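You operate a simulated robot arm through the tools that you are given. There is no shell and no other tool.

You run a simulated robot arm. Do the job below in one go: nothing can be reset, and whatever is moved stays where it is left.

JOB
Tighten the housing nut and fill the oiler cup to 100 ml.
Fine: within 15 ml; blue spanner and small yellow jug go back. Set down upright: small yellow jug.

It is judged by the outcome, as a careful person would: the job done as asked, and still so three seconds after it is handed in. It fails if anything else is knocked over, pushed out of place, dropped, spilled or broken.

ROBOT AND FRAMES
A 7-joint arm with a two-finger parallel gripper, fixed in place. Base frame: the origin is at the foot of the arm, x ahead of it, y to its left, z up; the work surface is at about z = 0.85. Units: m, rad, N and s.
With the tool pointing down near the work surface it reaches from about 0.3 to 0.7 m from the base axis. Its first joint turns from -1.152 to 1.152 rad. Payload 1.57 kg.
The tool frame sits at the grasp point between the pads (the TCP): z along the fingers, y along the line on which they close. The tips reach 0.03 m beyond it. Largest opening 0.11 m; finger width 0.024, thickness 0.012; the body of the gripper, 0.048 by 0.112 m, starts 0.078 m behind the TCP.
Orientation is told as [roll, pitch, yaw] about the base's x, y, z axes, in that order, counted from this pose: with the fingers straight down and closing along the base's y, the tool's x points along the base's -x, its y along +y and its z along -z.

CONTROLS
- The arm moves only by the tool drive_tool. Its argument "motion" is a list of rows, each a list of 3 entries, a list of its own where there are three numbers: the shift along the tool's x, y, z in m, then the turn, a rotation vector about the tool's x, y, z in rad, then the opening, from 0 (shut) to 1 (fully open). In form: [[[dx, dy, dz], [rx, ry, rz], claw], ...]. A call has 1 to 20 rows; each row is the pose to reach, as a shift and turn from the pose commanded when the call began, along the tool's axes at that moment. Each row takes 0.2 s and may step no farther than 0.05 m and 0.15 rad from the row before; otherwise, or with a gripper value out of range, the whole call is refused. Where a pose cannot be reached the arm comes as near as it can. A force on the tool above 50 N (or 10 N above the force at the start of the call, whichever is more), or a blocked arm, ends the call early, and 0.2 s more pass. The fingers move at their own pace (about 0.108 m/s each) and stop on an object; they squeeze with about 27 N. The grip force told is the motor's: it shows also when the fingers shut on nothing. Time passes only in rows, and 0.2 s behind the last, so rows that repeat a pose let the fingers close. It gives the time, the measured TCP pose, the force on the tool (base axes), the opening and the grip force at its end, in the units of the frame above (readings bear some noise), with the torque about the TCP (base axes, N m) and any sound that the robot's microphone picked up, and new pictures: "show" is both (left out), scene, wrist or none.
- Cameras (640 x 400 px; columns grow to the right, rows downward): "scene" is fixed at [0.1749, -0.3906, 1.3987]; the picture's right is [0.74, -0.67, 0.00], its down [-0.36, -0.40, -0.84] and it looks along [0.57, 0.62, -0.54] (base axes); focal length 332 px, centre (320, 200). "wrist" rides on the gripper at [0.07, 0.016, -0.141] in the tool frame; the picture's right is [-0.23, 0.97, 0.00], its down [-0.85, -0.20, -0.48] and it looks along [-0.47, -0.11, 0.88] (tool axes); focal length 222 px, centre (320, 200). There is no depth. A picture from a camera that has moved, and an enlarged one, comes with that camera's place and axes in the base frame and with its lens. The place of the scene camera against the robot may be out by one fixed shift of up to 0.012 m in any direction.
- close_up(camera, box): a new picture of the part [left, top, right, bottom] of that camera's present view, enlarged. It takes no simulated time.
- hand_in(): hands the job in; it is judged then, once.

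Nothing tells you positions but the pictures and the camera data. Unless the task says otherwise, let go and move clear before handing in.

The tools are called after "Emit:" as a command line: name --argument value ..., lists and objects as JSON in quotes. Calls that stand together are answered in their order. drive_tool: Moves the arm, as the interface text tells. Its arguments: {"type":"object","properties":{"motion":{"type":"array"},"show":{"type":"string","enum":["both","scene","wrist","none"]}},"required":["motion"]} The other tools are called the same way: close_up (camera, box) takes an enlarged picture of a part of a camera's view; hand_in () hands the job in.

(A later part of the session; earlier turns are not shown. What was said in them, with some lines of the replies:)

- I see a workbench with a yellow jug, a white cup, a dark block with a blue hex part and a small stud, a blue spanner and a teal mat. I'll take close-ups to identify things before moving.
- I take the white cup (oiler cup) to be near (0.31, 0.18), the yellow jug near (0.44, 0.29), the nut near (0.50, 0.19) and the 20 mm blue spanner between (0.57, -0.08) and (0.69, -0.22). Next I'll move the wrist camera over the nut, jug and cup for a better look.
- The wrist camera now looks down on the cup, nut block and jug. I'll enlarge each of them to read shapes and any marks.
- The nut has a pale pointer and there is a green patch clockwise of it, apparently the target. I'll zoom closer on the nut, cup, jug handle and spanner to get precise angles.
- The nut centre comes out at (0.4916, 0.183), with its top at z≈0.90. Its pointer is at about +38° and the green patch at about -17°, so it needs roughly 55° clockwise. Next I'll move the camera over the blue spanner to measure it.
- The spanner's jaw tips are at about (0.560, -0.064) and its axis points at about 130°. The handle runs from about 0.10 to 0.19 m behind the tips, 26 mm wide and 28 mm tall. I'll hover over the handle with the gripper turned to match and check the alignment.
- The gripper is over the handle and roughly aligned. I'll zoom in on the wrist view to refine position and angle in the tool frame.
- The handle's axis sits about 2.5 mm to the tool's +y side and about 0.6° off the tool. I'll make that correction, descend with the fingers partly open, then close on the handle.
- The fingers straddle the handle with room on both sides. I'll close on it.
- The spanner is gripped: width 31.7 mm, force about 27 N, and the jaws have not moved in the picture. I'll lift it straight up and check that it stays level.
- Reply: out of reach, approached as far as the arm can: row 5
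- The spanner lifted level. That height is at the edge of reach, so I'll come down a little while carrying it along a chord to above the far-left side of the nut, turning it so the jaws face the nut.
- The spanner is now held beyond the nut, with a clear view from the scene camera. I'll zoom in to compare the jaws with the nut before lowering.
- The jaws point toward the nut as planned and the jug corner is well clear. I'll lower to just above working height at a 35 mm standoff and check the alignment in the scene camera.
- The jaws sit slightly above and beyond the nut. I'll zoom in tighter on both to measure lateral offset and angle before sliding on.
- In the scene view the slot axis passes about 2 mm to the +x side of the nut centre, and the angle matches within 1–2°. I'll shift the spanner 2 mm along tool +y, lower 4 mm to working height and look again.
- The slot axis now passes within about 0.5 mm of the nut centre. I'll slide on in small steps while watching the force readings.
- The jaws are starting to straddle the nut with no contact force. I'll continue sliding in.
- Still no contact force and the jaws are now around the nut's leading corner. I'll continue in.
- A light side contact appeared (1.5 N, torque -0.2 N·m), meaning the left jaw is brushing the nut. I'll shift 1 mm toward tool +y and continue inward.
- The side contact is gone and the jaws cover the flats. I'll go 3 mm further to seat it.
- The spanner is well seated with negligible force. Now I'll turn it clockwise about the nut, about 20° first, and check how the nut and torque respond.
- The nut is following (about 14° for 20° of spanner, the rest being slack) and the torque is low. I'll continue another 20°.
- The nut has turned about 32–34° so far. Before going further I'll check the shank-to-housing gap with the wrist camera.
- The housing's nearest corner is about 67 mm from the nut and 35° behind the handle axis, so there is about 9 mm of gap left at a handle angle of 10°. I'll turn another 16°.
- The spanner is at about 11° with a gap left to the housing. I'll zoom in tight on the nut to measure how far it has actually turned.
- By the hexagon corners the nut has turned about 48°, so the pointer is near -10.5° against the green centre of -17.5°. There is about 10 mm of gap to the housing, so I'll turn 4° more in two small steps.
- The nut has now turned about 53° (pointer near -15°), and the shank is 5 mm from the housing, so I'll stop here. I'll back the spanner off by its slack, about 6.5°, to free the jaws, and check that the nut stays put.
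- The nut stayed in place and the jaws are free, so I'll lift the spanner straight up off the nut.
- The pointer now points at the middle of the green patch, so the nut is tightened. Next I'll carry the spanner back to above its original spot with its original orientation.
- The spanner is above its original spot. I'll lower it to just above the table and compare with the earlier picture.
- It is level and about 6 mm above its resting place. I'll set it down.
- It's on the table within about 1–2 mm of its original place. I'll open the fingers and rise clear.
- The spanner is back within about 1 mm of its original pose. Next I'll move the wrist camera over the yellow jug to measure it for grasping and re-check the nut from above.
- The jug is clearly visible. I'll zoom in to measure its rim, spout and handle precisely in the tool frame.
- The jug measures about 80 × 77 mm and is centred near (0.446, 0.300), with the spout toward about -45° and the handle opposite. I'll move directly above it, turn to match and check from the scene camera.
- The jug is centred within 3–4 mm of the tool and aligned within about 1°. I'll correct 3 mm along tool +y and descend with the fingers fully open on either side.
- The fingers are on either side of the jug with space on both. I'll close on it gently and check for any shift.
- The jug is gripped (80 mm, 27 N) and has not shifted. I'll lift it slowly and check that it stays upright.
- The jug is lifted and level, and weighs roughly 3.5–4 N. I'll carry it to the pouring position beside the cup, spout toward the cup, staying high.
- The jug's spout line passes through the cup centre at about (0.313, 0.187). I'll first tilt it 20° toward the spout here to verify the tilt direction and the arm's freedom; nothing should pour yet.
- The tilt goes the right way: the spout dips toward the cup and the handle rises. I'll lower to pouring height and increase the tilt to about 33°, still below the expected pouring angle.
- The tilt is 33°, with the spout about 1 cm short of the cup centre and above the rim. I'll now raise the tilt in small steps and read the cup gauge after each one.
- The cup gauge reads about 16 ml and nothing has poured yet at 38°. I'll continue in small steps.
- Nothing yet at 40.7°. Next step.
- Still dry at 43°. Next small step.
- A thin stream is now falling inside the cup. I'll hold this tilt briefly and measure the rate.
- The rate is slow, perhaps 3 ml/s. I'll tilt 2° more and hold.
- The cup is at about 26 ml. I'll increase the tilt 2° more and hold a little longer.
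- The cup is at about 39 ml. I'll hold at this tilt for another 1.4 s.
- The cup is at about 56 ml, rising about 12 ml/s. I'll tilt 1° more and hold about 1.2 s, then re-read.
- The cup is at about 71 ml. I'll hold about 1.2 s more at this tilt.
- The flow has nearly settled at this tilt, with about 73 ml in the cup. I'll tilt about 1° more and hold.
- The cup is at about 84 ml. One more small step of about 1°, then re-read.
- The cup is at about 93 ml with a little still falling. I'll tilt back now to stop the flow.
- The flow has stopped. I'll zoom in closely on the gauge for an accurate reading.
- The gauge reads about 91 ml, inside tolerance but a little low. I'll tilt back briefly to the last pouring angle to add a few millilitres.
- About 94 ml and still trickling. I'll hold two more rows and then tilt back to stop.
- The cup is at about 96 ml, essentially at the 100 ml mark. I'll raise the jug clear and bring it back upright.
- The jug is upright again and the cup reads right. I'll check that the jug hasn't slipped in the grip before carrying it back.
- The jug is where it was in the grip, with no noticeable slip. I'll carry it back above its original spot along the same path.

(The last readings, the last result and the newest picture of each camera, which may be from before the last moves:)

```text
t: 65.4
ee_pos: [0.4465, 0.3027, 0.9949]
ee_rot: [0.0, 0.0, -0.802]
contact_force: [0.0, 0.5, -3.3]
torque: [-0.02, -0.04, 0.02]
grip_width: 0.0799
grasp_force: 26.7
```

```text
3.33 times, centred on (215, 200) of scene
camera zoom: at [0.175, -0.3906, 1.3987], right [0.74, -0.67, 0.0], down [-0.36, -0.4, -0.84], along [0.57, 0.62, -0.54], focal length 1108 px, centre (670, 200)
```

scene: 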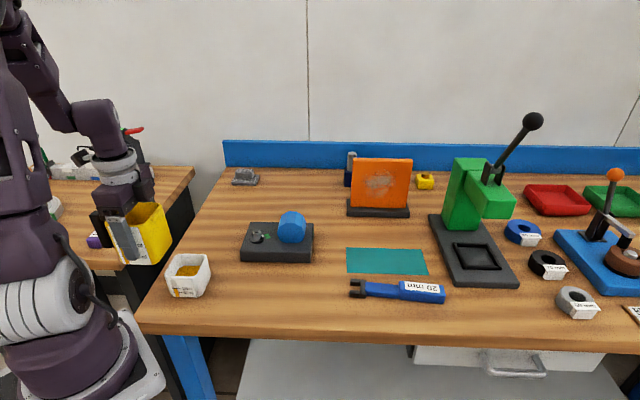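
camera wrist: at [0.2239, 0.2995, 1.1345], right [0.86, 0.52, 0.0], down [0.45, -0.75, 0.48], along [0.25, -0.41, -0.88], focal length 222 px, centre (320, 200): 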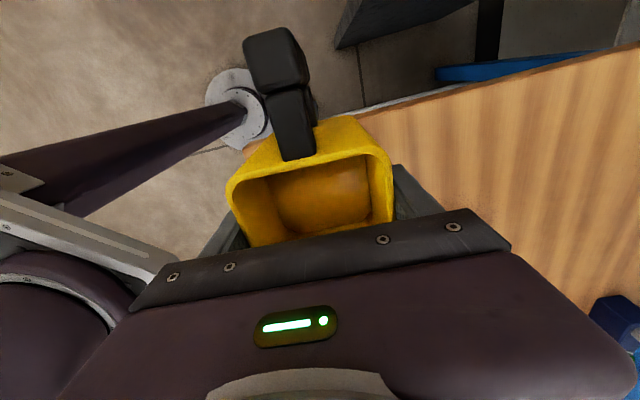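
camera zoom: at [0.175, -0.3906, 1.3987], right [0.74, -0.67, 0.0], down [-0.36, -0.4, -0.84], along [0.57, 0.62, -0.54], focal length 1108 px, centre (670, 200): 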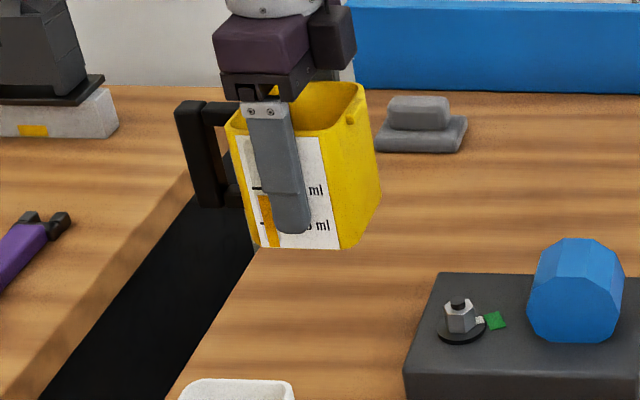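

It's above its spot. I'll lower it gently to just above the table.

Emit:
drive_tool --motion '[[[0, 0, 0.03], [0, 0, 0], 0], [[0, 0, 0.06], [0, 0, 0], 0], [[0, 0, 0.08], [0, 0, 0], 0], [[0, 0, 0.088], [0, 0, 0], 0], [[0, 0, 0.088], [0, 0, 0], 0]]' --show "none"

Emit:
close_up --camera "scene" --box '[174, 188, 246, 250]'

```text
t: 66.6
ee_pos: [0.4463, 0.3026, 0.905]
ee_rot: [0.0, 0.0, -0.8]
contact_force: [-0.1, -0.7, -2.9]
torque: [-0.04, -0.05, 0.0]
grip_width: 0.08
grasp_force: 26.7
```

```text
6.45 times, centred on (210, 219) of scene
camera zoom: at [0.1749, -0.3906, 1.3987], right [0.74, -0.67, 0.0], down [-0.36, -0.4, -0.84], along [0.57, 0.62, -0.54], focal length 2145 px, centre (1030, 77)
```

zoom: 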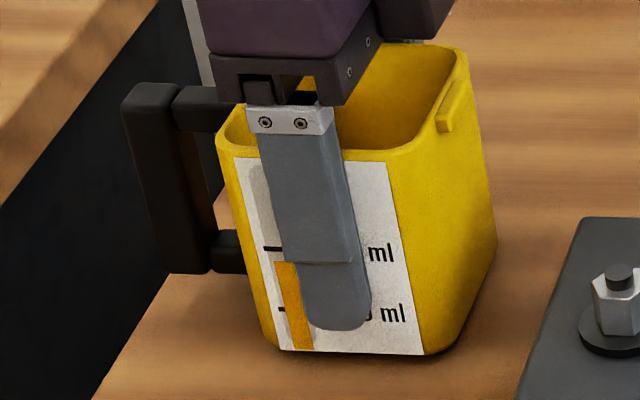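

About 4–5 mm to go. I'll lower in small steps until I feel the table.

Emit:
drive_tool --motion '[[[0, 0, 0.002], [0, 0, 0], 0], [[0, 0, 0.004], [0, 0, 0], 0], [[0, 0, 0.004], [0, 0, 0], 0]]' --show "none"

Emit:
close_up --camera "scene" --box '[174, 188, 246, 250]'

```text
t: 67.4
ee_pos: [0.4467, 0.3033, 0.9032]
ee_rot: [0.001, 0.0, -0.802]
contact_force: [-1.3, -2.2, 8.7]
torque: [0.13, 0.4, 0.07]
grip_width: 0.0799
grasp_force: 27.0
```

```text
6.45 times, centred on (210, 219) of scene
camera zoom: at [0.1748, -0.3907, 1.3986], right [0.74, -0.67, 0.0], down [-0.36, -0.4, -0.84], along [0.57, 0.62, -0.54], focal length 2145 px, centre (1030, 77)
```

zoom: 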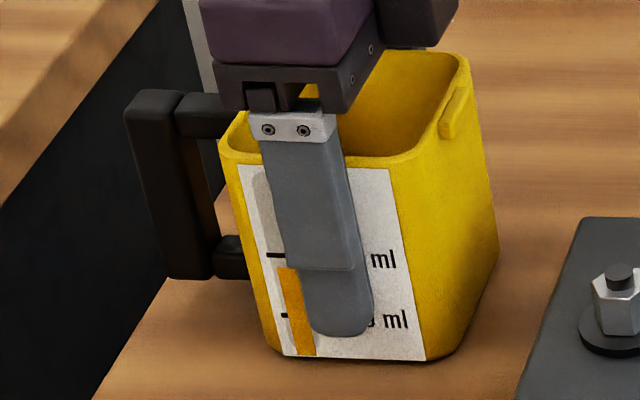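

The jug is on the table at its original pixel position. I'll open the fingers in place.

Emit:
drive_tool --motion '[[[0, 0, -0.001], [0, 0, 0], 0.76], [[0, 0, -0.001], [0, 0, 0], 0.85], [[0, 0, -0.001], [0, 0, 0], 1], [[0, 0, -0.001], [0, 0, 0], 1]]' --show "none"

Emit:
close_up --camera "scene" --box '[174, 188, 246, 250]'

Emit:
close_up --camera "wrist" --box '[180, 0, 460, 260]'

```text
t: 68.4
ee_pos: [0.4468, 0.3038, 0.9033]
ee_rot: [0.001, -0.001, -0.801]
contact_force: [-0.1, -0.3, 0.0]
torque: [0.01, 0.01, 0.0]
grip_width: 0.1102
grasp_force: 0.1
```

```text
6.45 times, centred on (210, 219) of scene
camera zoom: at [0.1749, -0.3906, 1.3987], right [0.74, -0.67, 0.0], down [-0.36, -0.4, -0.84], along [0.57, 0.62, -0.54], focal length 2145 px, centre (1030, 77)
```

zoom: 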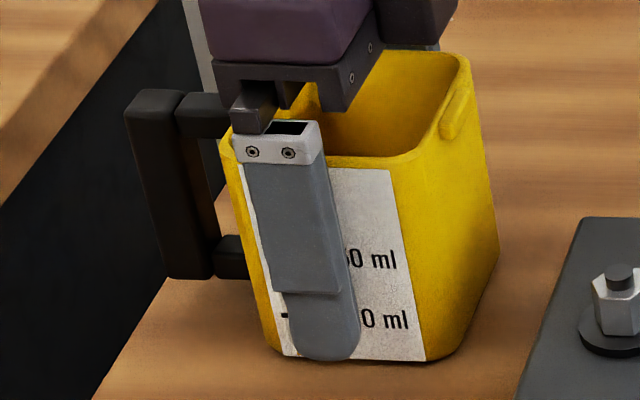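

```text
1.54 times, centred on (320, 130) of wrist
camera zoom: at [0.4094, 0.3648, 1.0438], right [0.86, 0.51, 0.0], down [0.45, -0.75, 0.48], along [0.25, -0.41, -0.88], focal length 342 px, centre (320, 308)
```

zoom: 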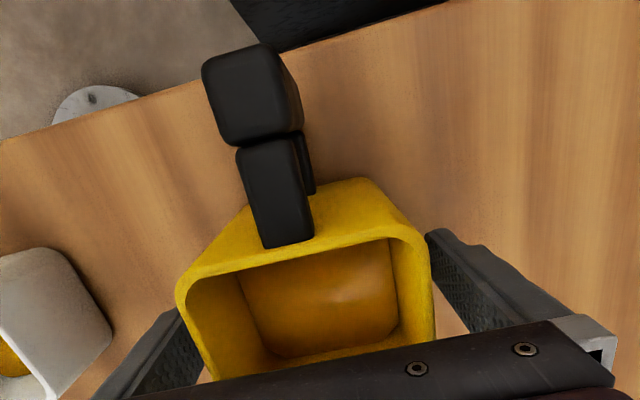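

The jug stands free at its original place. I'll withdraw straight up and clear, then check everything.

Emit:
drive_tool --motion '[[[0, 0, -0.015], [0, 0, 0], 1], [[0, 0, -0.04], [0, 0, 0], 1], [[0, 0, -0.075], [0, 0, 0], 1], [[0, 0, -0.11], [0, 0, 0], 1], [[0, 0, -0.15], [0, 0, 0], 1], [[0.03, 0, -0.18], [0, 0, 0], 1], [[0.06, 0, -0.2], [0, 0, 0], 1], [[0.06, 0, -0.2], [0, 0, 0], 1]]' --show "both"

Emit:
close_up --camera "scene" --box '[174, 188, 246, 250]'

Emit:
close_up --camera "scene" --box '[150, 245, 230, 300]'

Emit:
close_up --camera "scene" --box '[242, 223, 290, 253]'

Emit:
close_up --camera "scene" --box '[340, 265, 452, 315]'

Emit:
close_up --camera "wrist" --box '[120, 60, 440, 260]'

```text
t: 70.2
ee_pos: [0.4048, 0.3464, 1.1044]
ee_rot: [0.001, 0.0, -0.8]
contact_force: [-0.1, -0.2, -0.4]
torque: [0.01, 0.02, -0.02]
grip_width: 0.1104
grasp_force: 0.1
camera wrist: at [0.3684, 0.4083, 1.2439], right [0.86, 0.51, 0.0], down [0.45, -0.75, 0.48], along [0.25, -0.41, -0.88], focal length 222 px, centre (320, 200)
```

scene: 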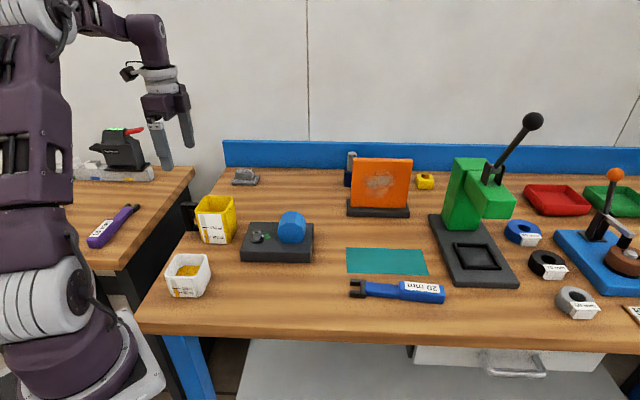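
wrist: 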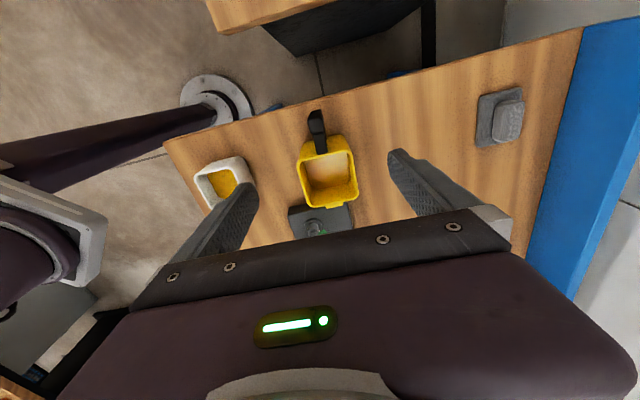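

```text
6.45 times, centred on (210, 219) of scene
camera zoom: at [0.1749, -0.3906, 1.3987], right [0.74, -0.67, 0.0], down [-0.36, -0.4, -0.84], along [0.57, 0.62, -0.54], focal length 2145 px, centre (1030, 77)
```

zoom: 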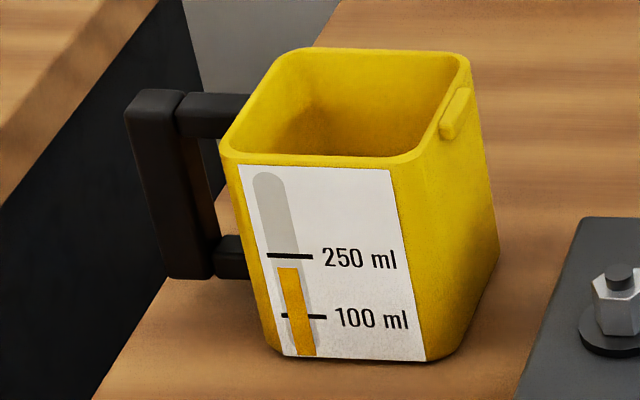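

```text
7.27 times, centred on (190, 272) of scene
camera zoom: at [0.1749, -0.3906, 1.3987], right [0.74, -0.67, 0.0], down [-0.36, -0.4, -0.84], along [0.57, 0.62, -0.54], focal length 2418 px, centre (1266, -327)
```

zoom: 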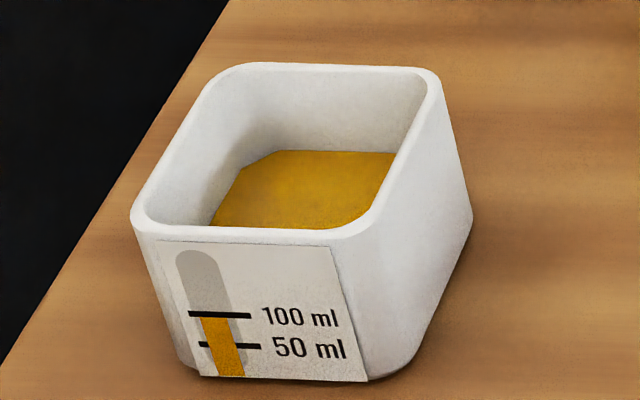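

```text
13.33 times, centred on (266, 238) of scene
camera zoom: at [0.1749, -0.3906, 1.3987], right [0.74, -0.67, 0.0], down [-0.36, -0.4, -0.84], along [0.57, 0.62, -0.54], focal length 4433 px, centre (1040, -307)
```

zoom: 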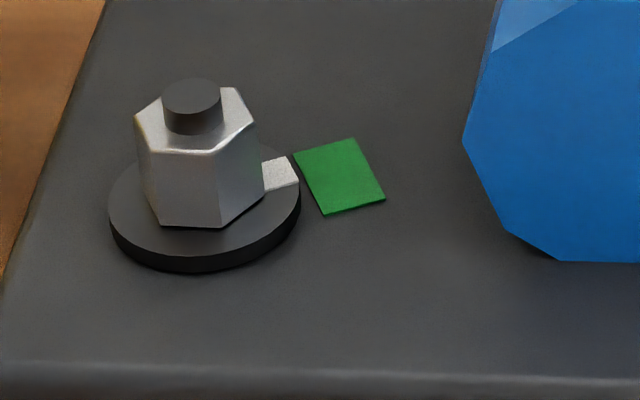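

```text
5.71 times, centred on (396, 290) of scene
camera zoom: at [0.1749, -0.3906, 1.3987], right [0.74, -0.67, 0.0], down [-0.36, -0.4, -0.84], along [0.57, 0.62, -0.54], focal length 1900 px, centre (-114, -314)
```

zoom: 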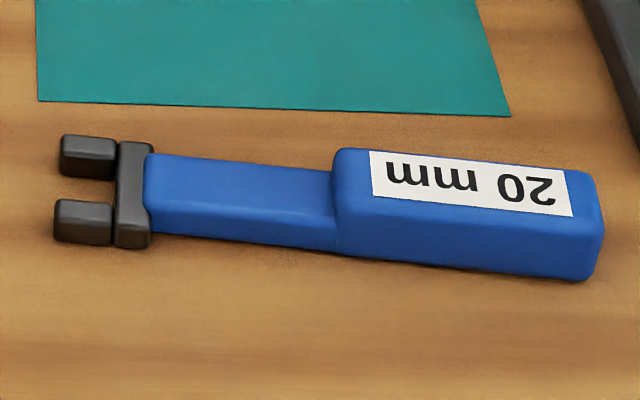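

```text
2.00 times, centred on (280, 160) of wrist
camera zoom: at [0.3684, 0.4083, 1.2439], right [0.86, 0.51, 0.0], down [0.45, -0.75, 0.48], along [0.25, -0.41, -0.88], focal length 444 px, centre (400, 280)
```

zoom: 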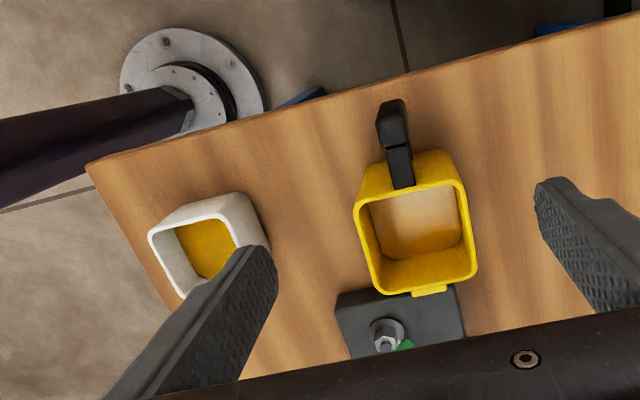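

Everything looks right: the cup is at about 97 ml, the jug is upright in place, and the spanner is back. For a final check I'll view the nut's pointer against the green patch from above.

Emit:
drive_tool --motion '[[[-0.025, -0.01, 0.01], [0, 0, 0], 1], [[-0.05, -0.02, 0.022], [0, 0, 0], 1], [[-0.0755, -0.029, 0.035], [0, 0, 0], 1], [[-0.0755, -0.029, 0.035], [0, 0, 0], 1]]' --show "wrist"

Emit:
close_up --camera "wrist" --box '[296, 184, 344, 214]'

```text
t: 71.2
ee_pos: [0.4378, 0.271, 1.0695]
ee_rot: [0.001, -0.001, -0.799]
contact_force: [-0.1, 0.4, 1.3]
torque: [0.01, 0.04, 0.01]
grip_width: 0.1101
grasp_force: 0.1
camera wrist: at [0.4003, 0.3326, 1.2092], right [0.86, 0.51, 0.0], down [0.45, -0.75, 0.48], along [0.25, -0.41, -0.88], focal length 222 px, centre (320, 200)
```

wrist: 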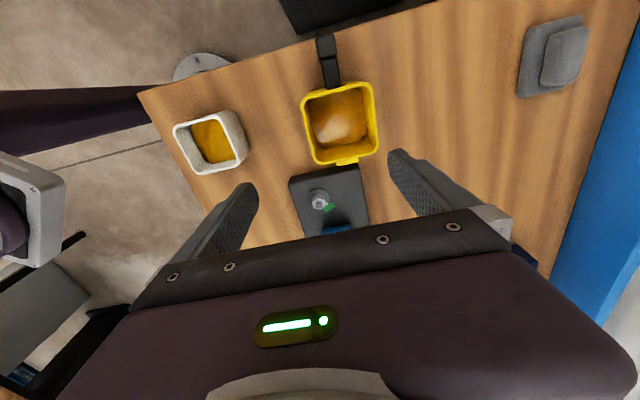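

```text
13.33 times, centred on (320, 199) of wrist
camera zoom: at [0.4003, 0.3326, 1.2092], right [0.86, 0.51, 0.0], down [0.45, -0.75, 0.48], along [0.25, -0.41, -0.88], focal length 2962 px, centre (320, 213)
```

zoom: 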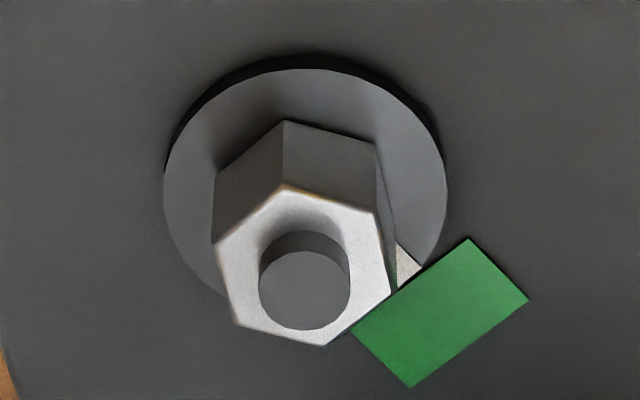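

From above, the pointer (about -18°) lines up with the green centre (about -18°). The cup, jug and spanner all check out, so I'll raise the arm clear and hand in.

Emit:
drive_tool --motion '[[[0.01, 0, -0.04], [0, 0, 0], 1], [[0.02, 0, -0.08], [0, 0, 0], 1], [[0.02, 0, -0.11], [0, 0, 0], 1], [[0.02, 0, -0.11], [0, 0, 0], 1]]' --show "scene"

```text
t: 72.2
ee_pos: [0.4219, 0.2854, 1.179]
ee_rot: [-0.001, 0.0, -0.799]
contact_force: [0.1, -0.8, -0.2]
torque: [0.0, 0.0, -0.03]
grip_width: 0.1098
grasp_force: 0.1
```

scene: 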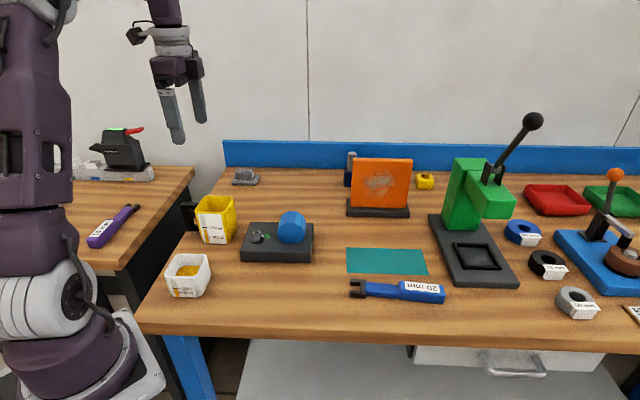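

The arm is clear and everything is in place: nut tightened to the green mark, cup at about 97 ml, jug upright in its place and spanner returned. I'm handing in.

Emit:
hand_in

```text
The job is handed in.
```

I finished both parts of the job and handed it in; I don't have the judge's result.

- **Housing nut:** I turned it clockwise with the blue 20 mm spanner, about 55°. Its pointer now lines up with the centre of the green patch, to within a degree or two as seen from above. The turning torque stayed low throughout and I heard no click, so the pointer position is my only sign that it is tight.
- **Oiler cup:** it reads about 96–97 ml on its gauge, against a target of 100 ml ± 15. I saw no spills.
- **Blue spanner:** it is back within about 1 mm of where it started.
- **Small yellow jug:** it is standing upright in its original place.

As far as the pictures show, nothing else was moved, and the arm is clear of the bench.
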